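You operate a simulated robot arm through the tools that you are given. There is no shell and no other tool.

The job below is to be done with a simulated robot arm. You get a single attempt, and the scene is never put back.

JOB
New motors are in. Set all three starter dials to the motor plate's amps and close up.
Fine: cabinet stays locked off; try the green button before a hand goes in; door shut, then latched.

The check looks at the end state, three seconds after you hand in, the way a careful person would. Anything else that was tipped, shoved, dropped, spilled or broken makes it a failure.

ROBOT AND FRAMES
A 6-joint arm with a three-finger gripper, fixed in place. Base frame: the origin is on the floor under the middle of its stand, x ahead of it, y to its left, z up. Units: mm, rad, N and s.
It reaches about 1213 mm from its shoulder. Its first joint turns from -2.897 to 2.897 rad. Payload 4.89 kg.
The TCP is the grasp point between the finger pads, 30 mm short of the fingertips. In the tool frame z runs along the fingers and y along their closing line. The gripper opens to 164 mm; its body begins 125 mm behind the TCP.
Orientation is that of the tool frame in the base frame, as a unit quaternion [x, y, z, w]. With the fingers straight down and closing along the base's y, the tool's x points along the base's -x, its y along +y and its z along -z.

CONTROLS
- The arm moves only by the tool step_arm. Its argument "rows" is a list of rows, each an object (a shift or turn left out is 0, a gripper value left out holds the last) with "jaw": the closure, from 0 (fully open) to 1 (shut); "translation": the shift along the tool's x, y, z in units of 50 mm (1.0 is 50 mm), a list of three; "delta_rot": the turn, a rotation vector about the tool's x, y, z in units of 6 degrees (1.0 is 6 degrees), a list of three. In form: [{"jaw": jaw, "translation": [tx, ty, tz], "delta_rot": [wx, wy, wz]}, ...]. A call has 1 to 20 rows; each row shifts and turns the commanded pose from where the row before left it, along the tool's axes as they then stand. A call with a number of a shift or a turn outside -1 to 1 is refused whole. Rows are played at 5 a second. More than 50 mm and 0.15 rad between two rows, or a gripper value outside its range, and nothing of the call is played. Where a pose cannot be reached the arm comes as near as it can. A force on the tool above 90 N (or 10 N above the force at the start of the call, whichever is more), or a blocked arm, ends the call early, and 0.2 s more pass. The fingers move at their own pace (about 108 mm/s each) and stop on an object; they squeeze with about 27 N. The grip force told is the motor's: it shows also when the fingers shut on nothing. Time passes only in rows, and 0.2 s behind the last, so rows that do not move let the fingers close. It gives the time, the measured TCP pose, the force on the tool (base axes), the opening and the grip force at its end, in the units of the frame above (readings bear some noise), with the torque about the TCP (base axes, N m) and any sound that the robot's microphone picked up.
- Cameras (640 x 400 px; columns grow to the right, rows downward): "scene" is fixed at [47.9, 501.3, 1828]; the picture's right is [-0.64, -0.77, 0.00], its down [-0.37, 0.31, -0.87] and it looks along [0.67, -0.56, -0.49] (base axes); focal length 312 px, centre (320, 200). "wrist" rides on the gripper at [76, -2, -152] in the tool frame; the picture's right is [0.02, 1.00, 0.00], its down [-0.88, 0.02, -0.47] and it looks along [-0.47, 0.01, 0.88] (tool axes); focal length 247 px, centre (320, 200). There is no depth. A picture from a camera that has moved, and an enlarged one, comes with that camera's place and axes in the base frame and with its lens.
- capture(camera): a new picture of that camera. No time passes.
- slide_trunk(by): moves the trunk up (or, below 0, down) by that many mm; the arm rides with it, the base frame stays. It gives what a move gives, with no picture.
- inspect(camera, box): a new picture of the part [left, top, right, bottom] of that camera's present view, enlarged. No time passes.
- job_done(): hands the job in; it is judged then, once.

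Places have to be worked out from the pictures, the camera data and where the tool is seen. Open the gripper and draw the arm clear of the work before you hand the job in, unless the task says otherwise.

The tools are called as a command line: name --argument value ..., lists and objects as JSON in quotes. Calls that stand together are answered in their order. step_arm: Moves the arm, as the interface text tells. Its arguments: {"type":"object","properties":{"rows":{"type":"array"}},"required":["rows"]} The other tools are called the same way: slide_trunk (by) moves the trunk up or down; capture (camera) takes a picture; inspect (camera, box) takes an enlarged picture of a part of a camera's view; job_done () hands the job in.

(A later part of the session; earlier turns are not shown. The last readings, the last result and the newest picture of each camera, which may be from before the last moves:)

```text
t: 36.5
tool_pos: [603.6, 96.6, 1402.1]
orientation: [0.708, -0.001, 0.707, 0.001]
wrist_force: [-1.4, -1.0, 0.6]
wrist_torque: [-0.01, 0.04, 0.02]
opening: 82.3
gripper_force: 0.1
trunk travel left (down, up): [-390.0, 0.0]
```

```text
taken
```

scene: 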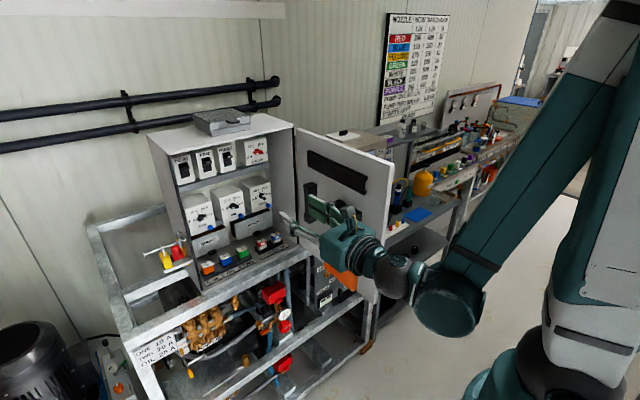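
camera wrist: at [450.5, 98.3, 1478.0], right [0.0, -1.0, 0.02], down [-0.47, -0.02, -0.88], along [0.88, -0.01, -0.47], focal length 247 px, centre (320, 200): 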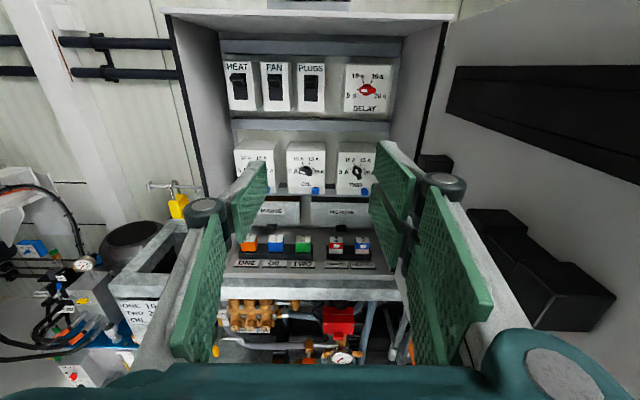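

I have a clear front view of the starters now. I'll zoom in on the dials, the fingers' surroundings and the plate.

inspect --camera "wrist" --box '[225, 130, 395, 220]'

inspect --camera "wrist" --box '[225, 130, 310, 205]'

inspect --camera "wrist" --box '[290, 130, 375, 205]'

inspect --camera "wrist" --box '[90, 260, 190, 350]'

inspect --camera "wrist" --box '[130, 170, 250, 250]'

inspect --camera "scene" --box '[270, 170, 480, 330]'

```text
3.76 times, centred on (310, 175) of wrist
camera zoom: at [450.5, 98.3, 1478.0], right [0.0, -1.0, 0.02], down [-0.47, -0.02, -0.88], along [0.88, -0.01, -0.47], focal length 930 px, centre (358, 294)
```

zoom: 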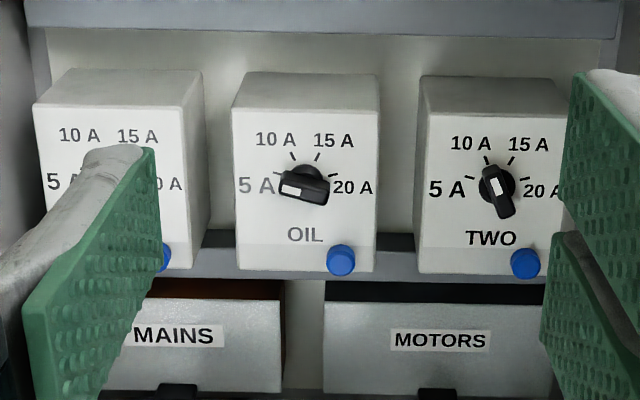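

```text
5.33 times, centred on (268, 168) of wrist
camera zoom: at [450.5, 98.3, 1478.0], right [0.0, -1.0, 0.02], down [-0.47, -0.02, -0.88], along [0.88, -0.01, -0.47], focal length 1317 px, centre (600, 373)
```

zoom: 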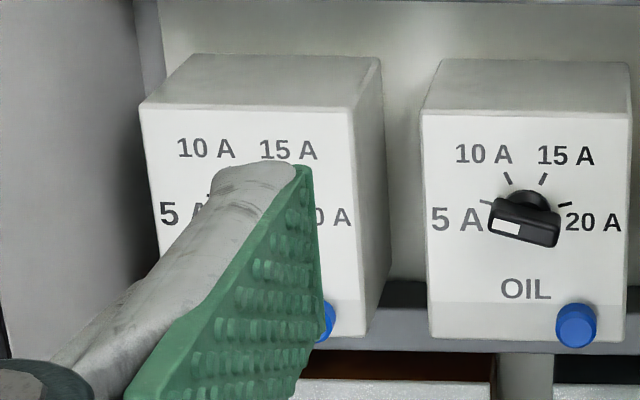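

```text
5.33 times, centred on (332, 168) of wrist
camera zoom: at [450.5, 98.3, 1478.0], right [0.0, -1.0, 0.02], down [-0.47, -0.02, -0.88], along [0.88, -0.01, -0.47], focal length 1317 px, centre (253, 373)
```

zoom: 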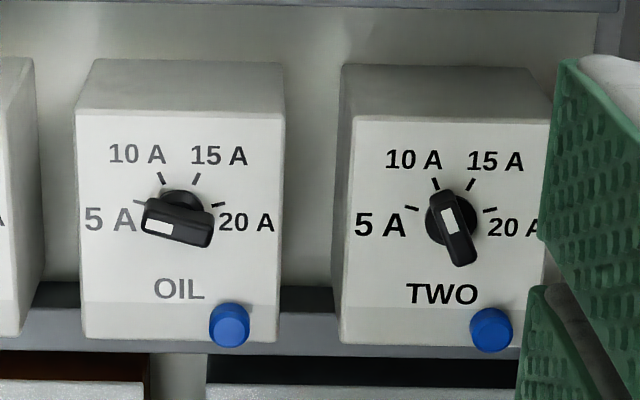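

```text
4.44 times, centred on (140, 305) of wrist
camera zoom: at [450.5, 98.3, 1478.0], right [0.0, -1.0, 0.02], down [-0.47, -0.02, -0.88], along [0.88, -0.01, -0.47], focal length 1098 px, centre (1120, -267)
```

zoom: 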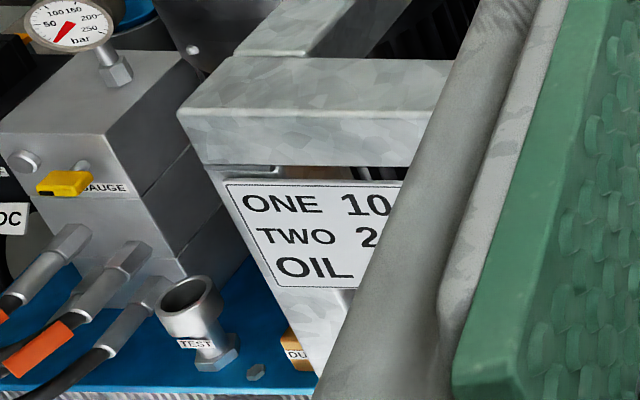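

```text
5.00 times, centred on (190, 210) of wrist
camera zoom: at [450.5, 98.3, 1478.0], right [0.0, -1.0, 0.02], down [-0.47, -0.02, -0.88], along [0.88, -0.01, -0.47], focal length 1235 px, centre (970, 150)
```

zoom: 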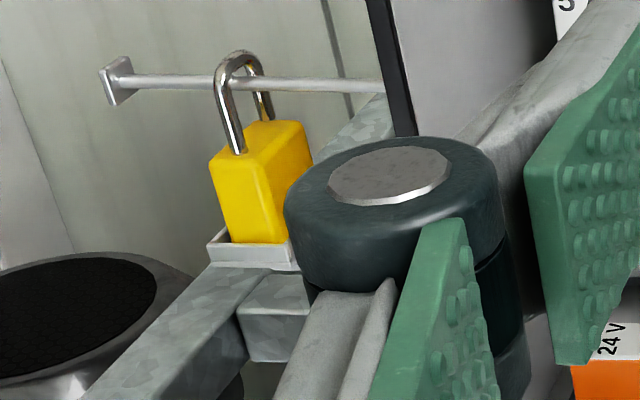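

```text
2.50 times, centred on (375, 250) of scene
camera zoom: at [47.9, 501.3, 1828.0], right [-0.64, -0.77, 0.0], down [-0.37, 0.31, -0.87], along [0.67, -0.56, -0.49], focal length 781 px, centre (182, 75)
```

zoom: 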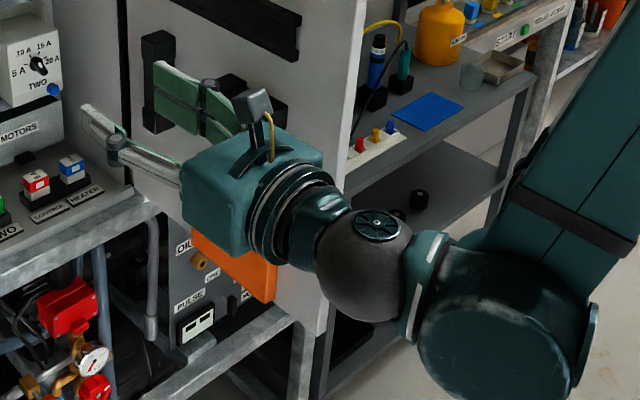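

The dials read OIL at 5 A and TWO at 10 A, with ticks at about 165°, 115°, 65° and 15°. ONE is hidden behind a finger, the padlock is in place, and the plate confirms ONE 10. I'll zoom on the finger pads to see how the two-finger side is spaced, and on the door's inner side for clearance.

inspect --camera "wrist" --box '[350, 120, 450, 290]'

inspect --camera "wrist" --box '[180, 150, 290, 290]'

inspect --camera "scene" --box '[170, 180, 220, 240]'

```text
2.35 times, centred on (400, 205) of wrist
camera zoom: at [450.5, 98.3, 1478.0], right [0.0, -1.0, 0.02], down [-0.47, -0.02, -0.88], along [0.88, -0.01, -0.47], focal length 581 px, centre (132, 188)
```

zoom: 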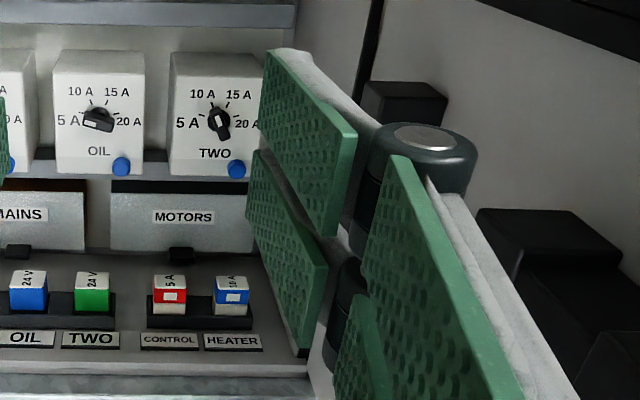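

```text
2.86 times, centred on (235, 220) of wrist
camera zoom: at [450.5, 98.3, 1478.0], right [0.0, -1.0, 0.02], down [-0.47, -0.02, -0.88], along [0.88, -0.01, -0.47], focal length 706 px, centre (563, 143)
```

zoom: 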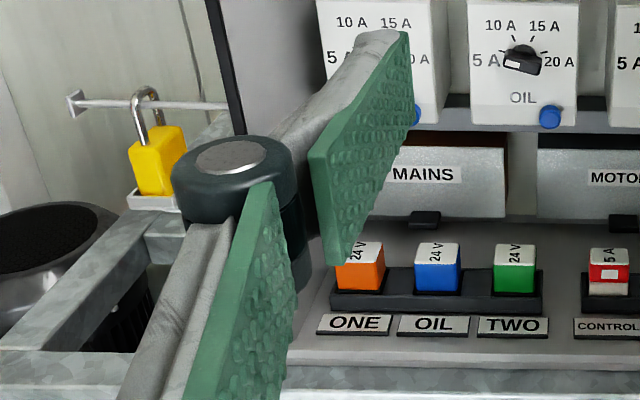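

```text
6.67 times, centred on (195, 210) of scene
camera zoom: at [47.9, 501.3, 1828.0], right [-0.64, -0.77, 0.0], down [-0.37, 0.31, -0.87], along [0.67, -0.56, -0.49], focal length 2082 px, centre (1153, 133)
```

zoom: 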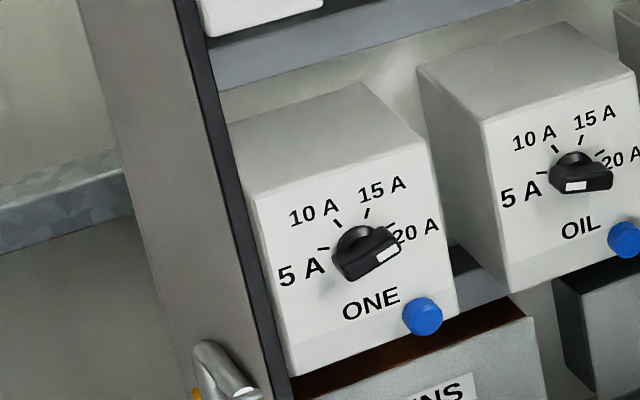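

ONE is at 20 A and must go to 10, OIL goes from 5 to 20, and TWO from 10 to 20. The door at 90° would crowd the hand at TWO, so first I'll ease it wider from inside its free edge. I'll use the shut fingers at x≈560, outside the cabinet, moving slowly in -y.

step_arm --rows '[{"jaw": 1, "translation": [-0.9, 0, -0.4]}, {"translation": [-0.9, 0, -0.4]}, {"translation": [0, 0.5, 0]}, {"translation": [0, 0.5, 0]}, {"translation": [0, 0.5, 0]}, {"translation": [0, 0.5, 0]}, {"translation": [0, 0.5, 0]}, {"translation": [0, 0.25, 0]}, {"translation": [0, 0.25, 0]}]'

capture --camera "wrist"

capture --camera "scene"

```text
t: 38.5
tool_pos: [569.5, -45.1, 1401.8]
orientation: [0.707, 0.0, 0.707, 0.0]
wrist_force: [-0.3, 0.0, -0.6]
wrist_torque: [-0.01, 0.01, 0.01]
opening: 0.1
gripper_force: 27.3
out of reach, approached as far as the arm can: row 1, 2, 6
trunk travel left (down, up): [-390.0, 0.0]
```

```text
taken
camera wrist: at [417.1, -43.1, 1478.8], right [0.0, -1.0, 0.02], down [-0.48, -0.02, -0.88], along [0.88, -0.01, -0.48], focal length 247 px, centre (320, 200)
```

wrist: 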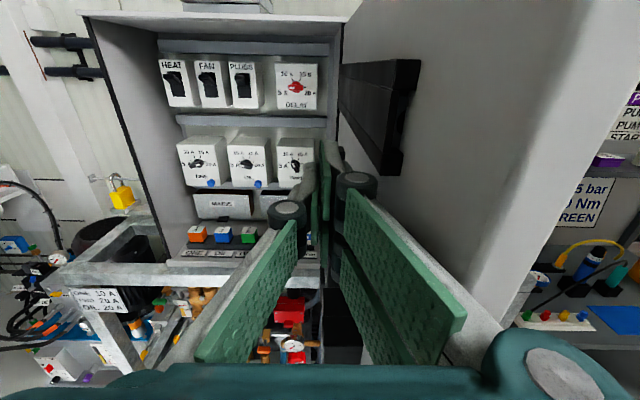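

```text
taken
```

scene: 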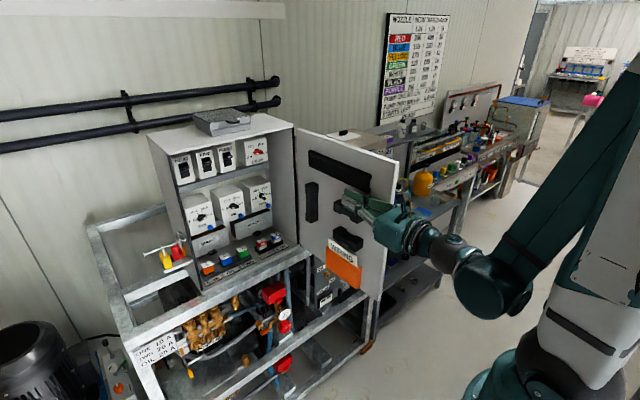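

The arm couldn't go lower that close in, so it stays at z≈1402, with the fingers beside the door's inner face near the free edge. I'll continue slowly in -y to swing the door wider.

step_arm --rows '[{"jaw": 1, "translation": [0, 0.25, 0]}, {"translation": [0, 0.25, 0]}, {"translation": [0, 0.25, 0]}, {"translation": [0, 0.25, 0]}, {"translation": [0, 0.25, 0]}, {"translation": [0, 0.25, 0]}]'

capture --camera "wrist"

capture --camera "scene"

```text
t: 39.7
tool_pos: [570.3, -91.7, 1404.4]
orientation: [0.708, 0.008, 0.706, -0.006]
wrist_force: [12.5, 63.8, 0.5]
wrist_torque: [0.09, 0.03, -5.99]
opening: 0.0
gripper_force: 27.2
trunk travel left (down, up): [-390.0, 0.0]
stopped in row 5: the force on the tool passed its limit at 112 N (the readings are from after the stop); the commanded pose is now the measured one
```

```text
taken
camera wrist: at [417.6, -91.7, 1480.5], right [0.02, -1.0, 0.02], down [-0.48, -0.03, -0.88], along [0.88, 0.01, -0.48], focal length 247 px, centre (320, 200)
```

wrist: 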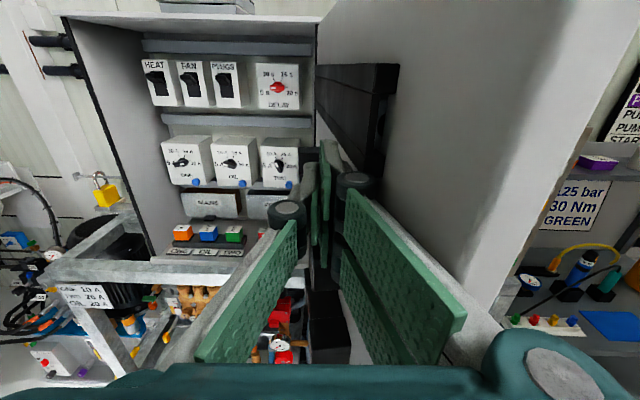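

```text
taken
```

scene: 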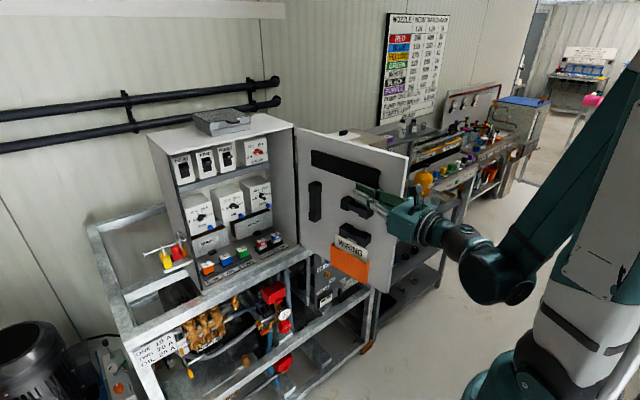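

The door swung out to about 97° and met its stop, so I back away at once and straighten the small yaw. Then I go to a spot in front of OIL with the fingertips still just outside the cabinet.

step_arm --rows '[{"translation": [0, -0.6, 0.1]}, {"translation": [0, -0.8, 0.1], "delta_rot": [-0.19, 0, 0]}, {"translation": [0, -0.98, 0.14]}, {"translation": [0, -0.98, 0.14]}, {"translation": [0, -0.98, 0.14]}, {"translation": [-0.7, 0, 0.67]}, {"translation": [-0.7, 0, 0.67]}, {"translation": [-0.7, 0, 0.67]}, {"jaw": 0.6, "translation": [-0.1, 0, 0.8]}, {"translation": [-0.1, 0, 0.8]}, {"translation": [-0.1, 0, 0.4]}, {}]'

capture --camera "wrist"

capture --camera "scene"

```text
t: 42.3
tool_pos: [820.7, 124.4, 1357.4]
orientation: [0.708, -0.003, 0.706, 0.002]
wrist_force: [0.6, 0.6, -0.5]
wrist_torque: [0.0, -0.05, -0.01]
opening: 65.5
gripper_force: 0.0
out of reach, approached as far as the arm can: row 6, 7, 8
trunk travel left (down, up): [-390.0, 0.0]
```

```text
taken
camera wrist: at [668.8, 127.9, 1434.3], right [-0.01, -1.0, 0.02], down [-0.48, -0.01, -0.88], along [0.88, -0.02, -0.48], focal length 247 px, centre (320, 200)
```

wrist: 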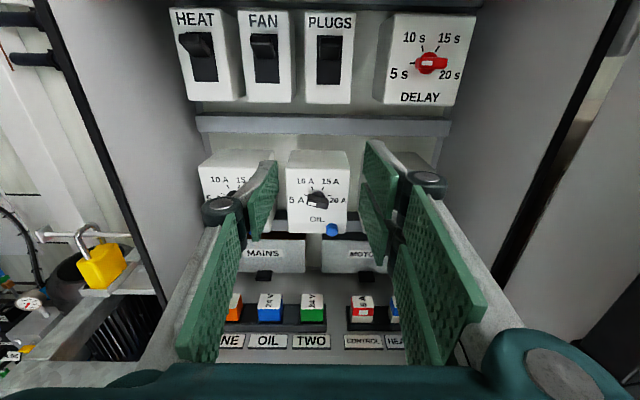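

```text
taken
```

scene: 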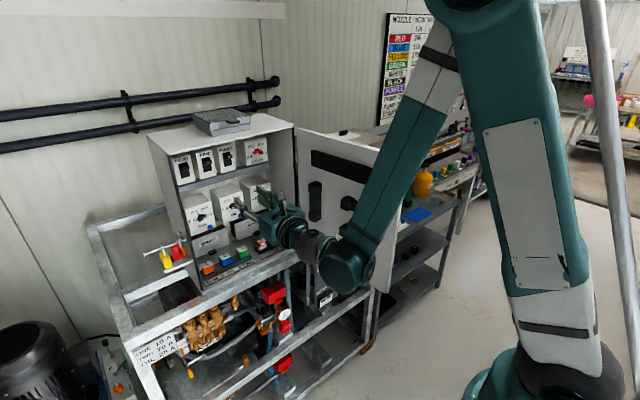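

The approach is good but z stayed at 1357, since the arm folds too tightly for lower. The fingertips at x≈851 are still outside the cabinet. Lowering the trunk 82 mm brings the whole arm down to the dial height.

slide_trunk --by -82

capture --camera "wrist"

inspect --camera "wrist" --box '[250, 90, 390, 200]'

```text
t: 43.4
tool_pos: [819.9, 123.6, 1276.1]
orientation: [0.708, -0.003, 0.706, 0.002]
wrist_force: [0.2, -0.7, -0.1]
wrist_torque: [0.0, 0.03, -0.03]
opening: 65.5
gripper_force: 0.0
trunk travel left (down, up): [-308.0, 82.0]
```

```text
taken
camera wrist: at [668.0, 128.0, 1352.7], right [-0.01, -1.0, 0.02], down [-0.47, -0.02, -0.88], along [0.88, -0.02, -0.47], focal length 247 px, centre (320, 200)
```

wrist: 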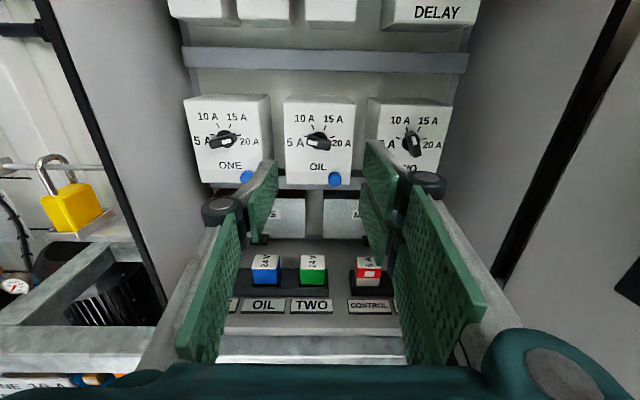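

```text
3.64 times, centred on (320, 145) of wrist
camera zoom: at [668.0, 128.0, 1352.7], right [-0.01, -1.0, 0.02], down [-0.47, -0.02, -0.88], along [0.88, -0.02, -0.47], focal length 898 px, centre (320, 400)
```

zoom: 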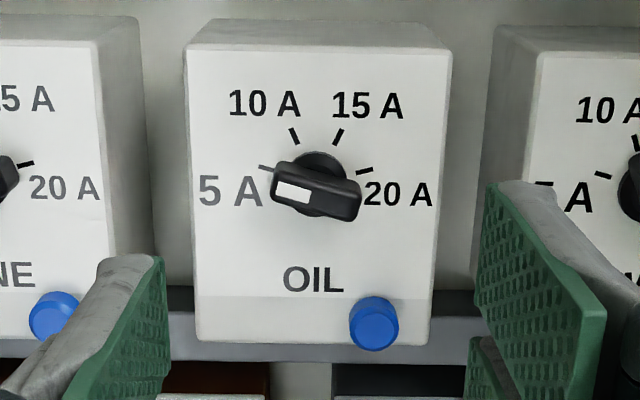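

OIL's dial axis works out at about (975 face, y≈125, z≈1276) and the TCP is already nearly coaxial. I'll roll 75° counter-clockwise so the pads straddle the bar at the 5 A position, and narrow the opening to about 41 mm while still outside.

step_arm --rows '[{"jaw": 0.75, "delta_rot": [0, 0, -1]}, {"delta_rot": [0, 0, -1]}, {"delta_rot": [0, 0, -1]}, {"delta_rot": [0, 0, -1]}, {"delta_rot": [0, 0, -1]}, {"delta_rot": [0, 0, -1]}, {"delta_rot": [0, 0, -1]}, {"delta_rot": [0, 0, -1]}, {"delta_rot": [0, 0, -1]}, {"delta_rot": [0, 0, -1]}, {"delta_rot": [0, 0, -1]}, {"delta_rot": [0, 0, -1]}, {"delta_rot": [0, 0, -0.5]}, {}]'

capture --camera "wrist"

inspect --camera "scene" --box '[150, 120, 310, 280]'

```text
t: 46.4
tool_pos: [820.7, 124.1, 1276.2]
orientation: [0.562, 0.429, 0.56, 0.432]
wrist_force: [0.2, 0.0, 0.6]
wrist_torque: [0.0, -0.01, -0.01]
opening: 40.9
gripper_force: 0.0
trunk travel left (down, up): [-308.0, 82.0]
```

```text
taken
camera wrist: at [668.6, 201.0, 1294.7], right [0.0, -0.24, 0.97], down [-0.48, -0.85, -0.21], along [0.88, -0.47, -0.11], focal length 247 px, centre (320, 200)
```

wrist: 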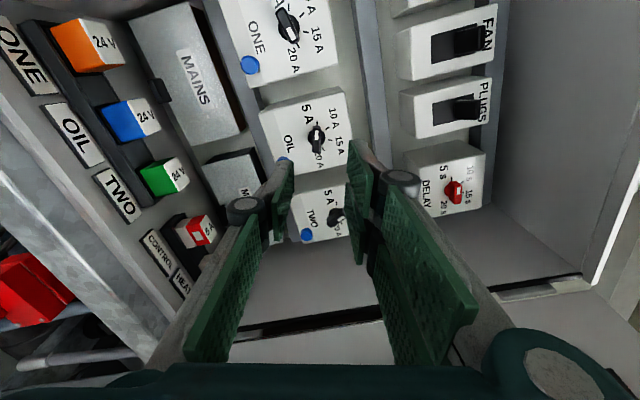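

```text
2.50 times, centred on (230, 200) of scene
camera zoom: at [47.9, 501.3, 1828.0], right [-0.64, -0.77, 0.0], down [-0.37, 0.31, -0.87], along [0.67, -0.56, -0.49], focal length 781 px, centre (545, 200)
```

zoom: 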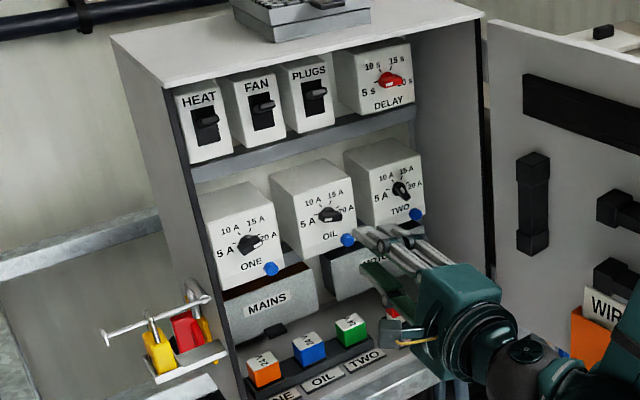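

Rolled and still coaxial. This side view gives a second angle on OIL, so I'll zoom in to refine the dial axis and depth.

inspect --camera "wrist" --box '[250, 80, 380, 200]'

```text
3.33 times, centred on (315, 140) of wrist
camera zoom: at [668.6, 201.0, 1294.7], right [0.0, -0.24, 0.97], down [-0.48, -0.85, -0.21], along [0.88, -0.47, -0.11], focal length 823 px, centre (337, 400)
```

zoom: 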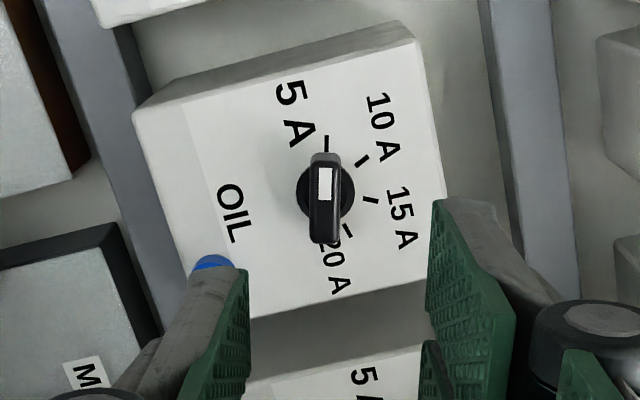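

The knob's front face is at about (966,125,1272) and the starter face at x≈985; the bar lines up with the pads. I'll shift 4 mm to centre it and advance until the fingertips are about 10 mm short of the knob front.

step_arm --rows '[{"jaw": 0.75, "translation": [0.005, -0.088, 0]}, {"translation": [0, 0, 0.6]}, {"translation": [0, 0, 0.6]}, {"translation": [0, 0, 0.6]}, {"translation": [0, 0, 0.3]}, {}]'

capture --camera "wrist"

inspect --camera "wrist" --box '[250, 100, 410, 220]'

inspect --camera "scene" --box '[170, 150, 290, 250]'

```text
t: 47.8
tool_pos: [924.9, 124.4, 1273.2]
orientation: [0.563, 0.429, 0.559, 0.432]
wrist_force: [0.5, 1.0, -0.2]
wrist_torque: [0.04, -0.05, -0.03]
opening: 41.1
gripper_force: 0.0
trunk travel left (down, up): [-308.0, 82.0]
```

```text
taken
camera wrist: at [772.6, 201.0, 1291.2], right [0.0, -0.24, 0.97], down [-0.48, -0.85, -0.21], along [0.88, -0.47, -0.11], focal length 247 px, centre (320, 200)
```

wrist: 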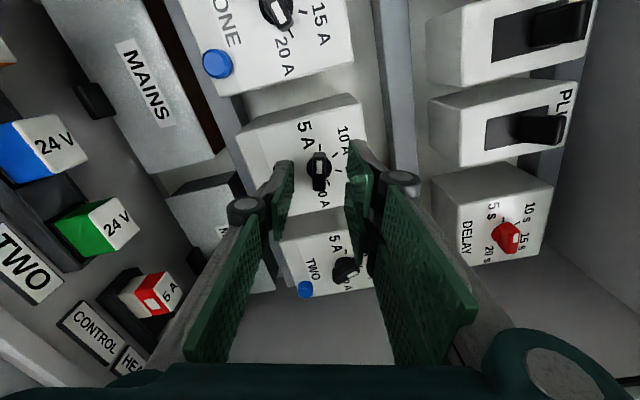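

```text
3.33 times, centred on (330, 160) of wrist
camera zoom: at [772.6, 201.0, 1291.2], right [0.0, -0.24, 0.97], down [-0.48, -0.85, -0.21], along [0.88, -0.47, -0.11], focal length 823 px, centre (287, 333)
```

zoom: 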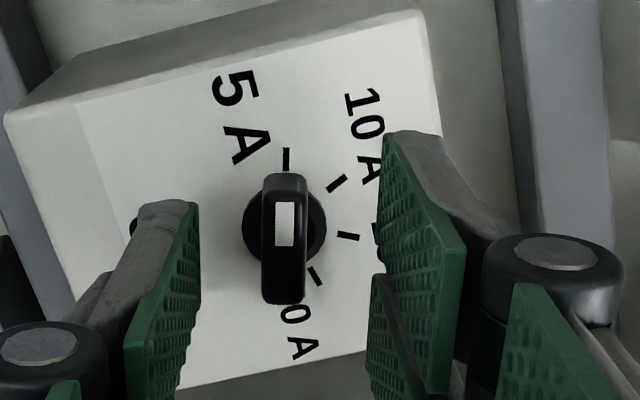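

```text
4.00 times, centred on (230, 200) of scene
camera zoom: at [47.9, 501.3, 1828.0], right [-0.64, -0.77, 0.0], down [-0.37, 0.31, -0.87], along [0.67, -0.56, -0.49], focal length 1249 px, centre (680, 200)
```

zoom: 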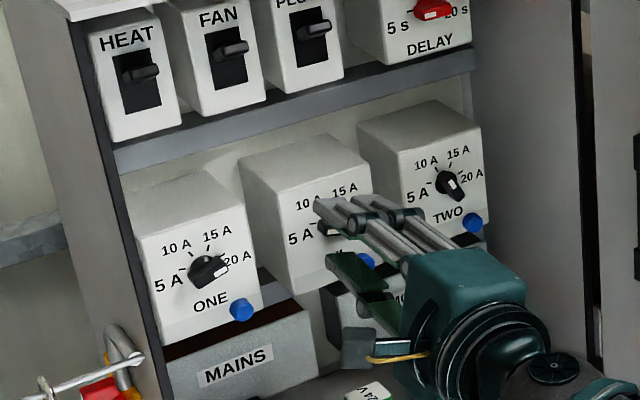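

The bar is centred between the pads to within about 1–2 mm. I'll apply a small correction and advance 22 mm so the pads straddle the knob, stopping short of the starter face.

step_arm --rows '[{"jaw": 0.75, "translation": [-0.04, -0.02, 0.2]}, {"translation": [0, 0, 0.24]}, {}]'

inspect --camera "wrist" --box '[250, 100, 410, 220]'

```text
t: 48.6
tool_pos: [945.0, 123.5, 1272.5]
orientation: [0.563, 0.429, 0.559, 0.431]
wrist_force: [-19.3, 0.3, -6.4]
wrist_torque: [-0.09, 0.22, 0.28]
opening: 41.5
gripper_force: 0.4
trunk travel left (down, up): [-308.0, 82.0]
```

```text
3.33 times, centred on (330, 160) of wrist
camera zoom: at [793.5, 199.6, 1290.5], right [0.0, -0.24, 0.97], down [-0.48, -0.85, -0.21], along [0.88, -0.47, -0.11], focal length 823 px, centre (287, 333)
```

zoom: 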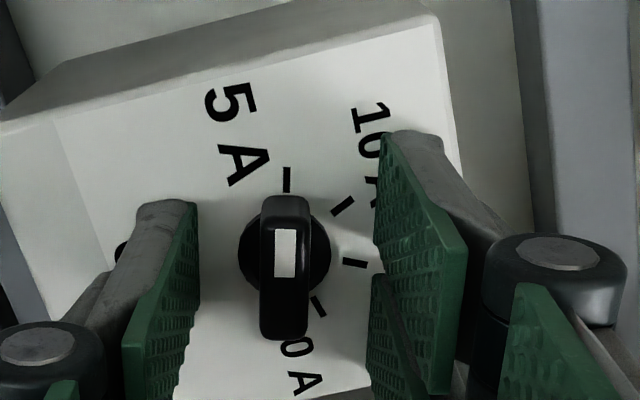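

There is a light 19 N push in x, so the fingertips have just touched the starter face at x≈975. I'll back off 4 mm and close gently on the bar.

step_arm --rows '[{"translation": [0, 0, -0.08]}, {}, {"jaw": 1}, {}, {}, {}]'

inspect --camera "wrist" --box '[250, 100, 410, 220]'

```text
t: 50.0
tool_pos: [943.8, 122.8, 1271.3]
orientation: [0.563, 0.429, 0.559, 0.432]
wrist_force: [10.0, 0.1, 11.8]
wrist_torque: [-0.02, -0.24, -0.23]
opening: 11.1
gripper_force: 45.5
trunk travel left (down, up): [-308.0, 82.0]
```

```text
3.33 times, centred on (330, 160) of wrist
camera zoom: at [791.1, 199.2, 1290.0], right [0.0, -0.24, 0.97], down [-0.48, -0.85, -0.21], along [0.88, -0.47, -0.11], focal length 823 px, centre (287, 333)
```

zoom: 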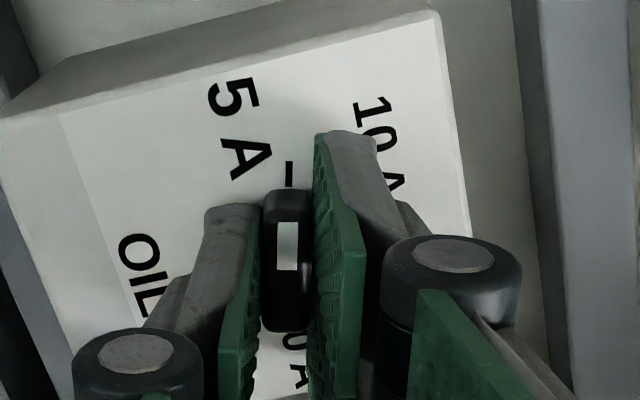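

The bar is gripped at 11.1 mm. I'll ease 1 mm in the direction of the sideways load and turn clockwise 30° first to confirm the knob follows.

step_arm --rows '[{"jaw": 1, "translation": [0, 0.02, 0.02]}, {"delta_rot": [0, 0, 1]}, {"delta_rot": [0, 0, 1]}, {"delta_rot": [0, 0, 1]}, {"delta_rot": [0, 0, 1]}, {"delta_rot": [0, 0, 1]}]'

inspect --camera "wrist" --box '[250, 100, 410, 220]'

```text
t: 51.4
tool_pos: [942.9, 123.7, 1270.6]
orientation: [0.655, 0.269, 0.652, 0.271]
wrist_force: [-28.5, 7.6, -30.0]
wrist_torque: [-0.07, 0.69, 0.32]
opening: 10.6
gripper_force: 44.8
trunk travel left (down, up): [-308.0, 82.0]
```

```text
3.33 times, centred on (330, 160) of wrist
camera zoom: at [791.0, 180.4, 1323.9], right [0.0, -0.69, 0.72], down [-0.48, -0.63, -0.61], along [0.88, -0.35, -0.33], focal length 823 px, centre (287, 333)
```

zoom: 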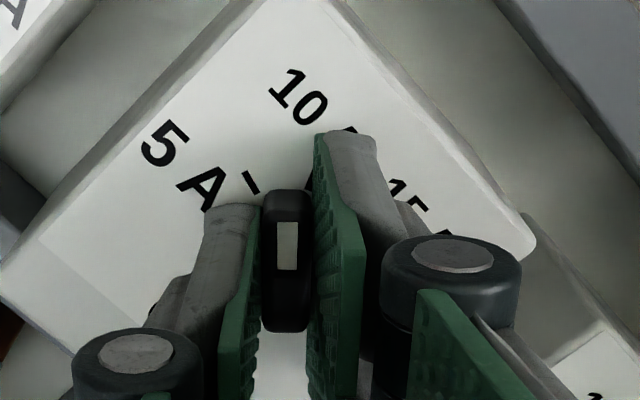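

The knob follows the grip, but the side load is about 30 N from my 1 mm nudge, so I'll undo it and continue turning clockwise by 60° with a check.

step_arm --rows '[{"jaw": 1, "translation": [-0.008, -0.013, -0.016]}, {"delta_rot": [0, 0, 1]}, {"delta_rot": [0, 0, 1]}, {"delta_rot": [0, 0, 1]}, {"delta_rot": [0, 0, 1]}, {"delta_rot": [0, 0, 1]}]'

```text
t: 52.8
tool_pos: [943.2, 124.9, 1270.4]
orientation: [0.702, 0.089, 0.7, 0.095]
wrist_force: [-9.8, 8.9, -7.5]
wrist_torque: [-0.03, 0.38, 0.17]
opening: 10.6
gripper_force: 45.0
trunk travel left (down, up): [-308.0, 82.0]
```

The loads dropped below 10 N, so I continue clockwise with a tiny correction.

step_arm --rows '[{"jaw": 1, "translation": [-0.003, -0.005, -0.005]}, {"delta_rot": [0, 0, 1]}, {"delta_rot": [0, 0, 1]}, {"delta_rot": [0, 0, 1]}, {"delta_rot": [0, 0, 1]}, {"delta_rot": [0, 0, 1]}, {"delta_rot": [0, 0, 1]}, {"delta_rot": [0, 0, 1]}]'

capture --camera "wrist"

inspect --camera "wrist" --box '[250, 100, 410, 220]'

```text
t: 54.6
tool_pos: [944.0, 126.6, 1270.2]
orientation: [0.688, -0.168, 0.687, -0.164]
wrist_force: [4.1, 21.7, 12.0]
wrist_torque: [-0.05, 0.28, 0.87]
opening: 10.9
gripper_force: 44.8
trunk travel left (down, up): [-308.0, 82.0]
```

```text
taken
camera wrist: at [790.6, 94.2, 1339.1], right [-0.01, -0.9, -0.44], down [-0.47, 0.39, -0.79], along [0.88, 0.2, -0.43], focal length 247 px, centre (320, 200)
```

wrist: 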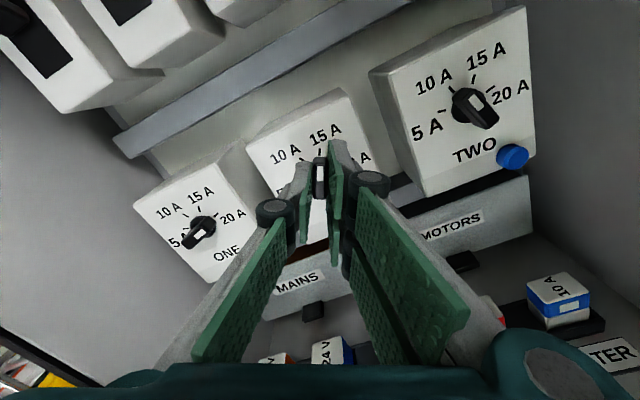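

```text
3.33 times, centred on (330, 160) of wrist
camera zoom: at [790.6, 94.2, 1339.1], right [-0.01, -0.9, -0.44], down [-0.47, 0.39, -0.79], along [0.88, 0.2, -0.43], focal length 823 px, centre (287, 333)
```

zoom: 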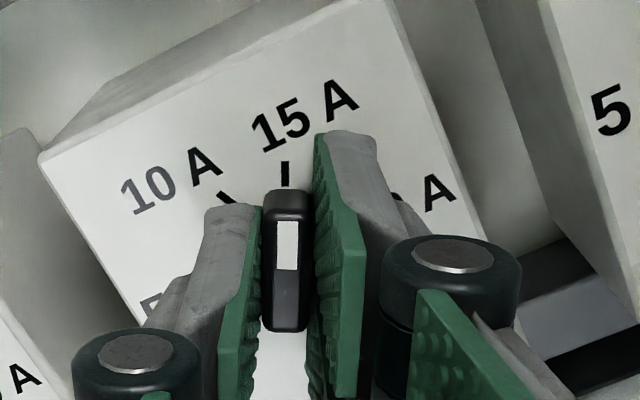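

The pointer is now aligned with 15 A after 102°, as expected. I'll ease the side load 0.5 mm and turn the remaining 48° to 20 A.

step_arm --rows '[{"jaw": 1, "translation": [0, -0.012, 0]}, {"delta_rot": [0, 0, 1]}, {"delta_rot": [0, 0, 1]}, {"delta_rot": [0, 0, 1]}, {"delta_rot": [0, 0, 1]}]'

step_arm --rows '[{"delta_rot": [0, 0, 1]}, {"delta_rot": [0, 0, 1]}, {"delta_rot": [0, 0, 1]}, {"delta_rot": [0, 0, 1]}, {}]'

inspect --camera "wrist" --box '[250, 100, 410, 220]'

```text
t: 55.8
tool_pos: [943.1, 127.0, 1270.6]
orientation: [0.638, -0.307, 0.639, -0.302]
wrist_force: [-10.3, 27.5, 2.4]
wrist_torque: [-0.02, 0.47, 1.38]
opening: 10.9
gripper_force: 45.2
trunk travel left (down, up): [-308.0, 82.0]
```

```text
t: 57.0
tool_pos: [943.3, 126.5, 1271.8]
orientation: [0.56, -0.432, 0.563, -0.428]
wrist_force: [20.4, 35.5, 37.4]
wrist_torque: [-0.07, -0.91, 0.93]
opening: 10.6
gripper_force: 44.8
trunk travel left (down, up): [-308.0, 82.0]
```

```text
3.33 times, centred on (330, 160) of wrist
camera zoom: at [789.8, 54.1, 1293.2], right [0.0, -0.28, -0.96], down [-0.47, 0.85, -0.25], along [0.88, 0.45, -0.13], focal length 823 px, centre (287, 333)
```

zoom: 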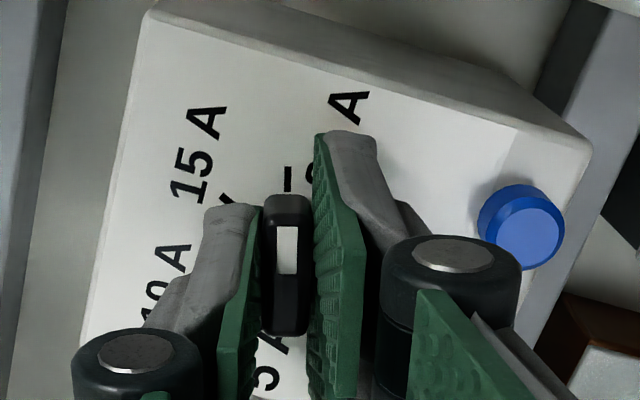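

The bar is now right on the 20 A tick and the blue button is well clear. I'll relieve the side load, open just enough to release, retract straight back out of the cabinet and check.

step_arm --rows '[{"jaw": 1, "translation": [-0.013, -0.022, 0.008]}, {"jaw": 0.8}, {}, {"translation": [0, 0, -0.3]}, {"translation": [0, 0, -0.6]}, {"translation": [0, 0, -0.7]}, {"translation": [0, 0, -0.8]}, {}]'

capture --camera "wrist"

inspect --camera "wrist" --box '[250, 80, 390, 200]'

inspect --camera "scene" --box '[160, 150, 290, 250]'

```text
t: 58.8
tool_pos: [824.1, 126.2, 1270.7]
orientation: [0.559, -0.433, 0.562, -0.428]
wrist_force: [-0.6, -0.2, 0.4]
wrist_torque: [0.0, 0.09, 0.03]
opening: 32.9
gripper_force: 0.0
trunk travel left (down, up): [-308.0, 82.0]
```

```text
taken
camera wrist: at [671.3, 55.2, 1292.7], right [0.0, -0.28, -0.96], down [-0.47, 0.85, -0.24], along [0.88, 0.45, -0.13], focal length 247 px, centre (320, 200)
```

wrist: 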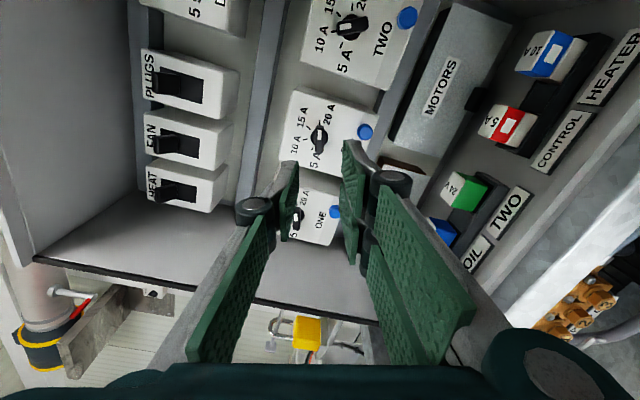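

```text
3.33 times, centred on (320, 140) of wrist
camera zoom: at [671.3, 55.2, 1292.7], right [0.0, -0.28, -0.96], down [-0.47, 0.85, -0.24], along [0.88, 0.45, -0.13], focal length 823 px, centre (320, 400)
```

zoom: 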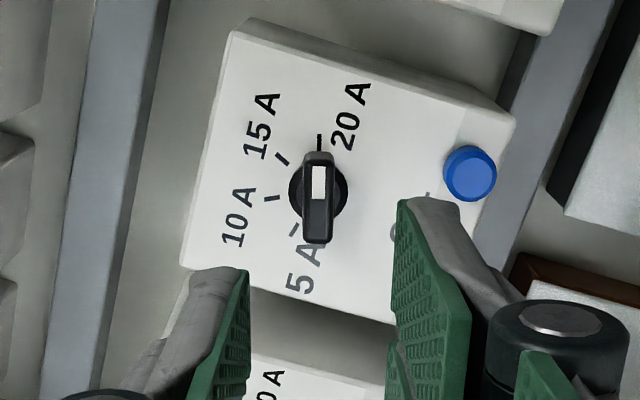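

```text
4.00 times, centred on (225, 200) of scene
camera zoom: at [47.9, 501.3, 1828.0], right [-0.64, -0.77, 0.0], down [-0.37, 0.31, -0.87], along [0.67, -0.56, -0.49], focal length 1249 px, centre (700, 200)
```

zoom: 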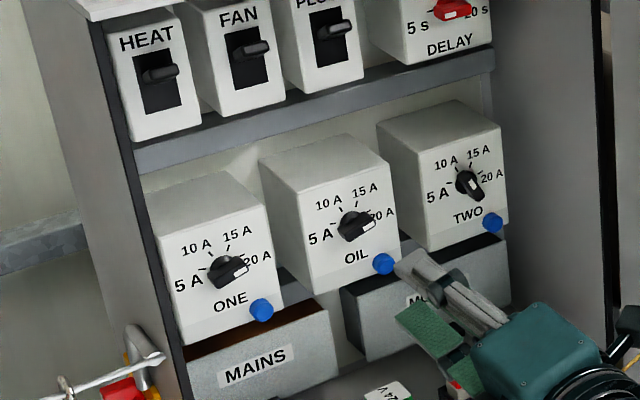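

OIL is set exactly on 20 A. ONE's bar sits at 20 A, the same angle as my present grip orientation, so I'll shift 117 mm in +y while still outside (fingertips x≈854) to line up with it.

step_arm --rows '[{"jaw": 0.75, "translation": [-0.753, -0.2, 0]}, {"translation": [-0.753, -0.2, 0]}, {"translation": [-0.753, -0.2, 0]}, {}]'

capture --camera "wrist"

inspect --camera "wrist" --box '[250, 80, 390, 200]'

capture --camera "scene"

```text
t: 59.8
tool_pos: [824.9, 245.6, 1269.0]
orientation: [0.559, -0.432, 0.562, -0.43]
wrist_force: [-0.2, 1.0, -0.6]
wrist_torque: [-0.01, 0.0, -0.17]
opening: 41.1
gripper_force: 0.1
trunk travel left (down, up): [-308.0, 82.0]
```

```text
taken
camera wrist: at [670.9, 174.2, 1290.7], right [0.0, -0.28, -0.96], down [-0.47, 0.85, -0.25], along [0.88, 0.45, -0.13], focal length 247 px, centre (320, 200)
```

wrist: 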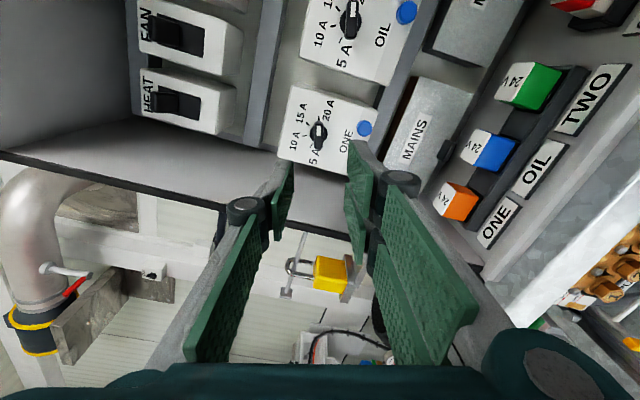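

```text
3.33 times, centred on (320, 140) of wrist
camera zoom: at [670.9, 174.2, 1290.7], right [0.0, -0.28, -0.96], down [-0.47, 0.85, -0.25], along [0.88, 0.45, -0.13], focal length 823 px, centre (320, 400)
```

zoom: 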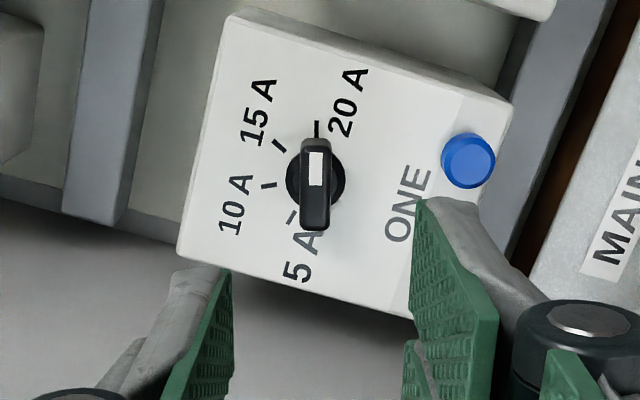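

```text
taken
```

scene: 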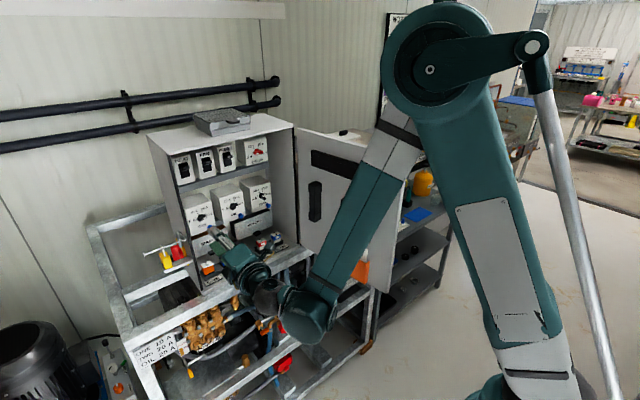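

ONE's bar is offset about 7.6 mm along tool x and -1.2 mm along tool y, which puts its axis at about (y 238.6, z 1272). I'll correct that and advance to just short of the knob for a check.

step_arm --rows '[{"jaw": 0.75, "translation": [0.152, -0.024, 0]}, {"translation": [0, 0, 0.6]}, {"translation": [0, 0, 0.6]}, {"translation": [0, 0, 0.6]}, {"translation": [0, 0, 0.2]}, {}]'

inspect --camera "wrist" --box '[250, 100, 410, 220]'

inspect --camera "scene" --box '[140, 150, 300, 290]'

```text
t: 61.2
tool_pos: [922.5, 234.2, 1272.5]
orientation: [0.561, -0.432, 0.562, -0.428]
wrist_force: [-0.5, 0.3, 0.5]
wrist_torque: [0.01, -0.04, 0.0]
opening: 40.8
gripper_force: 0.0
trunk travel left (down, up): [-308.0, 82.0]
```

```text
3.33 times, centred on (330, 160) of wrist
camera zoom: at [769.5, 163.1, 1294.1], right [0.0, -0.28, -0.96], down [-0.47, 0.85, -0.24], along [0.88, 0.45, -0.13], focal length 823 px, centre (287, 333)
```

zoom: 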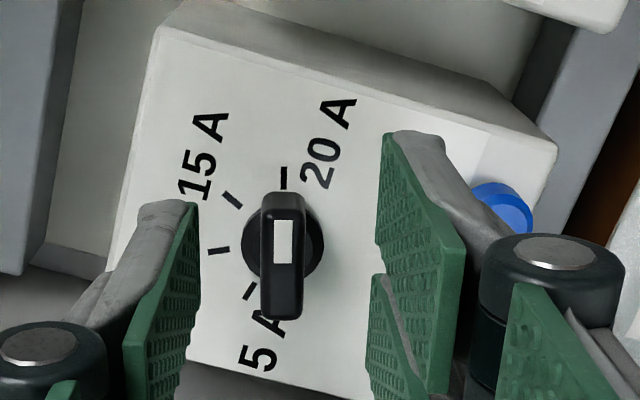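

```text
2.86 times, centred on (220, 220) of scene
camera zoom: at [47.9, 501.3, 1828.0], right [-0.64, -0.77, 0.0], down [-0.37, 0.31, -0.87], along [0.67, -0.56, -0.49], focal length 892 px, centre (606, 143)
```

zoom: 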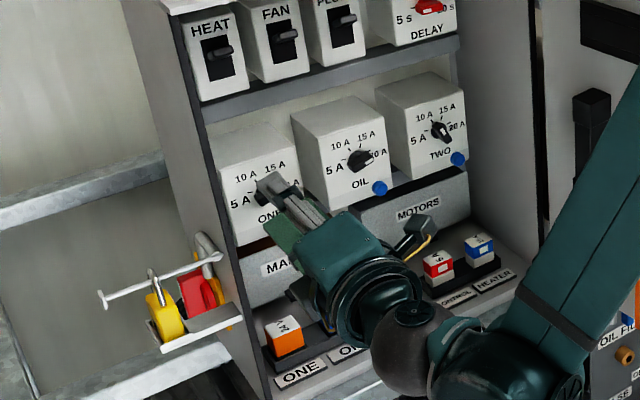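

ONE's bar is about 5.6 mm low along tool x, with 1 mm sideways. I'll correct and advance 19 mm so the pads straddle it, then close.

step_arm --rows '[{"jaw": 0.75, "translation": [-0.112, -0.022, 0]}, {"translation": [0, 0, 0.2]}, {"translation": [0, 0, 0.16]}, {}]'

inspect --camera "wrist" --box '[250, 100, 410, 220]'

```text
t: 62.2
tool_pos: [943.0, 241.7, 1272.6]
orientation: [0.56, -0.433, 0.561, -0.429]
wrist_force: [0.0, -0.7, -0.4]
wrist_torque: [-0.02, -0.04, 0.02]
opening: 41.0
gripper_force: 0.1
trunk travel left (down, up): [-308.0, 82.0]
```

```text
3.33 times, centred on (330, 160) of wrist
camera zoom: at [789.0, 169.0, 1295.1], right [0.0, -0.28, -0.96], down [-0.47, 0.85, -0.24], along [0.88, 0.45, -0.13], focal length 823 px, centre (287, 333)
```

zoom: 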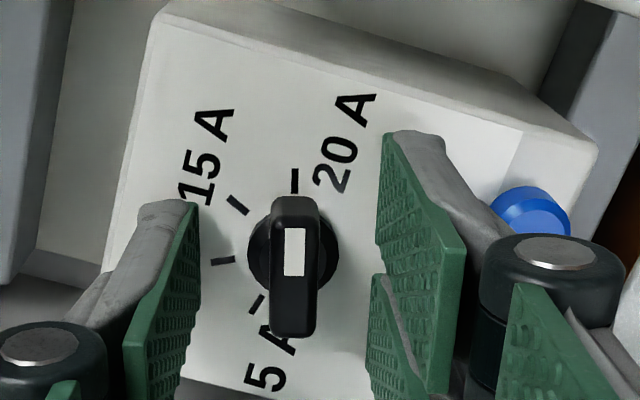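

The alignment along the bar is good, with the bar about 1.5 mm to the +y tool side. I'll correct and close on it.

step_arm --rows '[{"translation": [0, 0.03, 0]}, {"jaw": 1}, {}, {}, {}]'

inspect --camera "wrist" --box '[250, 100, 410, 220]'

```text
t: 63.4
tool_pos: [943.5, 241.2, 1272.4]
orientation: [0.56, -0.434, 0.562, -0.428]
wrist_force: [-5.3, -1.5, -7.0]
wrist_torque: [0.02, 0.2, -0.05]
opening: 10.5
gripper_force: 44.9
trunk travel left (down, up): [-308.0, 82.0]
```

```text
3.33 times, centred on (330, 160) of wrist
camera zoom: at [788.8, 168.9, 1293.5], right [0.0, -0.28, -0.96], down [-0.47, 0.85, -0.24], along [0.88, 0.45, -0.13], focal length 823 px, centre (287, 333)
```

zoom: 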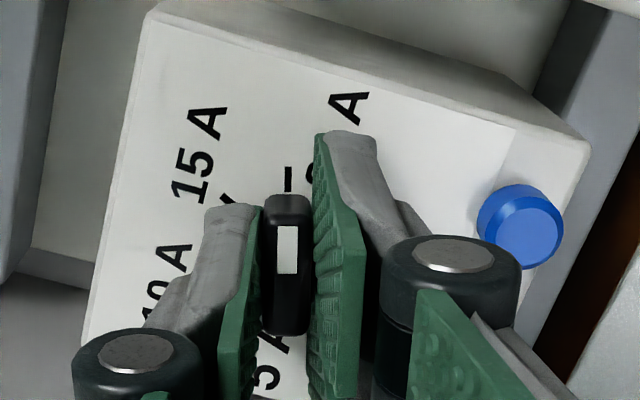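

ONE is gripped with low forces and its pointer is on 20 A. I'll turn counter-clockwise with a tiny per-row compensation for the 2.4 mm off-centre grip, checking halfway.

step_arm --rows '[{"jaw": 1, "translation": [0, 0.005, 0], "delta_rot": [0, 0, -1]}, {"translation": [0, 0.005, 0], "delta_rot": [0, 0, -1]}, {"translation": [0, 0.005, 0], "delta_rot": [0, 0, -1]}, {"translation": [0, 0.005, 0], "delta_rot": [0, 0, -1]}, {"translation": [0, 0.005, 0], "delta_rot": [0, 0, -1]}, {"translation": [0, 0.005, 0], "delta_rot": [0, 0, -1]}, {"translation": [0, 0.005, 0], "delta_rot": [0, 0, -1]}, {"translation": [0, 0.005, 0], "delta_rot": [0, 0, -1]}]'

inspect --camera "wrist" --box '[250, 100, 410, 220]'

```text
t: 65.2
tool_pos: [941.3, 239.8, 1271.8]
orientation: [0.688, -0.166, 0.688, -0.162]
wrist_force: [-30.2, 10.6, -12.6]
wrist_torque: [0.0, 0.32, 0.3]
opening: 11.0
gripper_force: 44.7
trunk travel left (down, up): [-308.0, 82.0]
```

```text
3.33 times, centred on (330, 160) of wrist
camera zoom: at [789.3, 208.7, 1340.7], right [-0.01, -0.9, -0.43], down [-0.47, 0.38, -0.79], along [0.88, 0.2, -0.43], focal length 823 px, centre (287, 333)
```

zoom: 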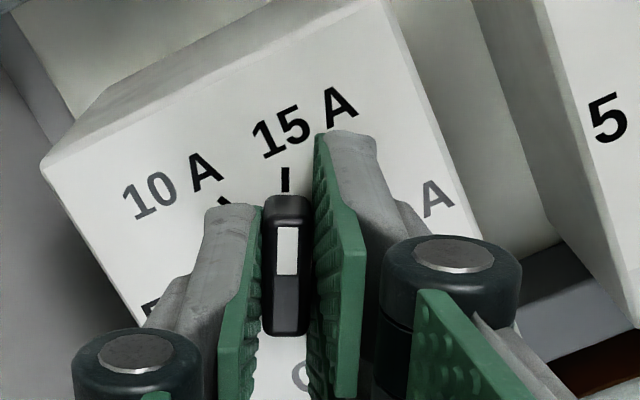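

The pointer is at 15 A and on track. I'll relieve the axial push and turn the remaining 52° to 10 A.

step_arm --rows '[{"jaw": 1, "translation": [-0.008, -0.002, -0.016]}, {"translation": [0, 0.005, 0], "delta_rot": [0, 0, -1]}, {"translation": [0, 0.005, 0], "delta_rot": [0, 0, -1]}, {"translation": [0, 0.005, 0], "delta_rot": [0, 0, -1]}, {"translation": [0, 0.005, 0], "delta_rot": [0, 0, -1]}, {"translation": [0, 0.005, 0], "delta_rot": [0, 0, -1]}, {"translation": [0, 0.005, 0], "delta_rot": [0, 0, -1]}, {"translation": [0, 0.005, 0], "delta_rot": [0, 0, -1]}, {"translation": [0, 0.005, 0], "delta_rot": [0, 0, -1]}, {"translation": [0, 0.003, 0], "delta_rot": [0, 0, -0.67]}, {}]'

inspect --camera "wrist" --box '[250, 100, 410, 220]'

```text
t: 67.6
tool_pos: [941.1, 240.2, 1270.6]
orientation: [0.692, 0.151, 0.689, 0.156]
wrist_force: [-18.0, 18.8, -14.6]
wrist_torque: [-0.03, -0.07, 0.66]
opening: 11.0
gripper_force: 44.7
trunk travel left (down, up): [-308.0, 82.0]
```

```text
3.33 times, centred on (330, 160) of wrist
camera zoom: at [789.2, 274.7, 1338.8], right [0.0, -0.9, 0.44], down [-0.48, -0.39, -0.79], along [0.88, -0.22, -0.43], focal length 823 px, centre (287, 333)
```

zoom: 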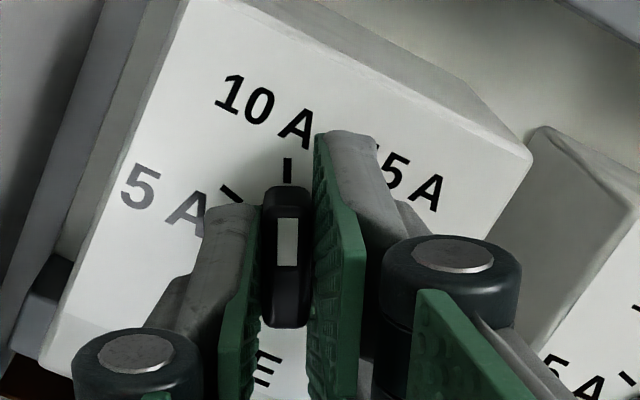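

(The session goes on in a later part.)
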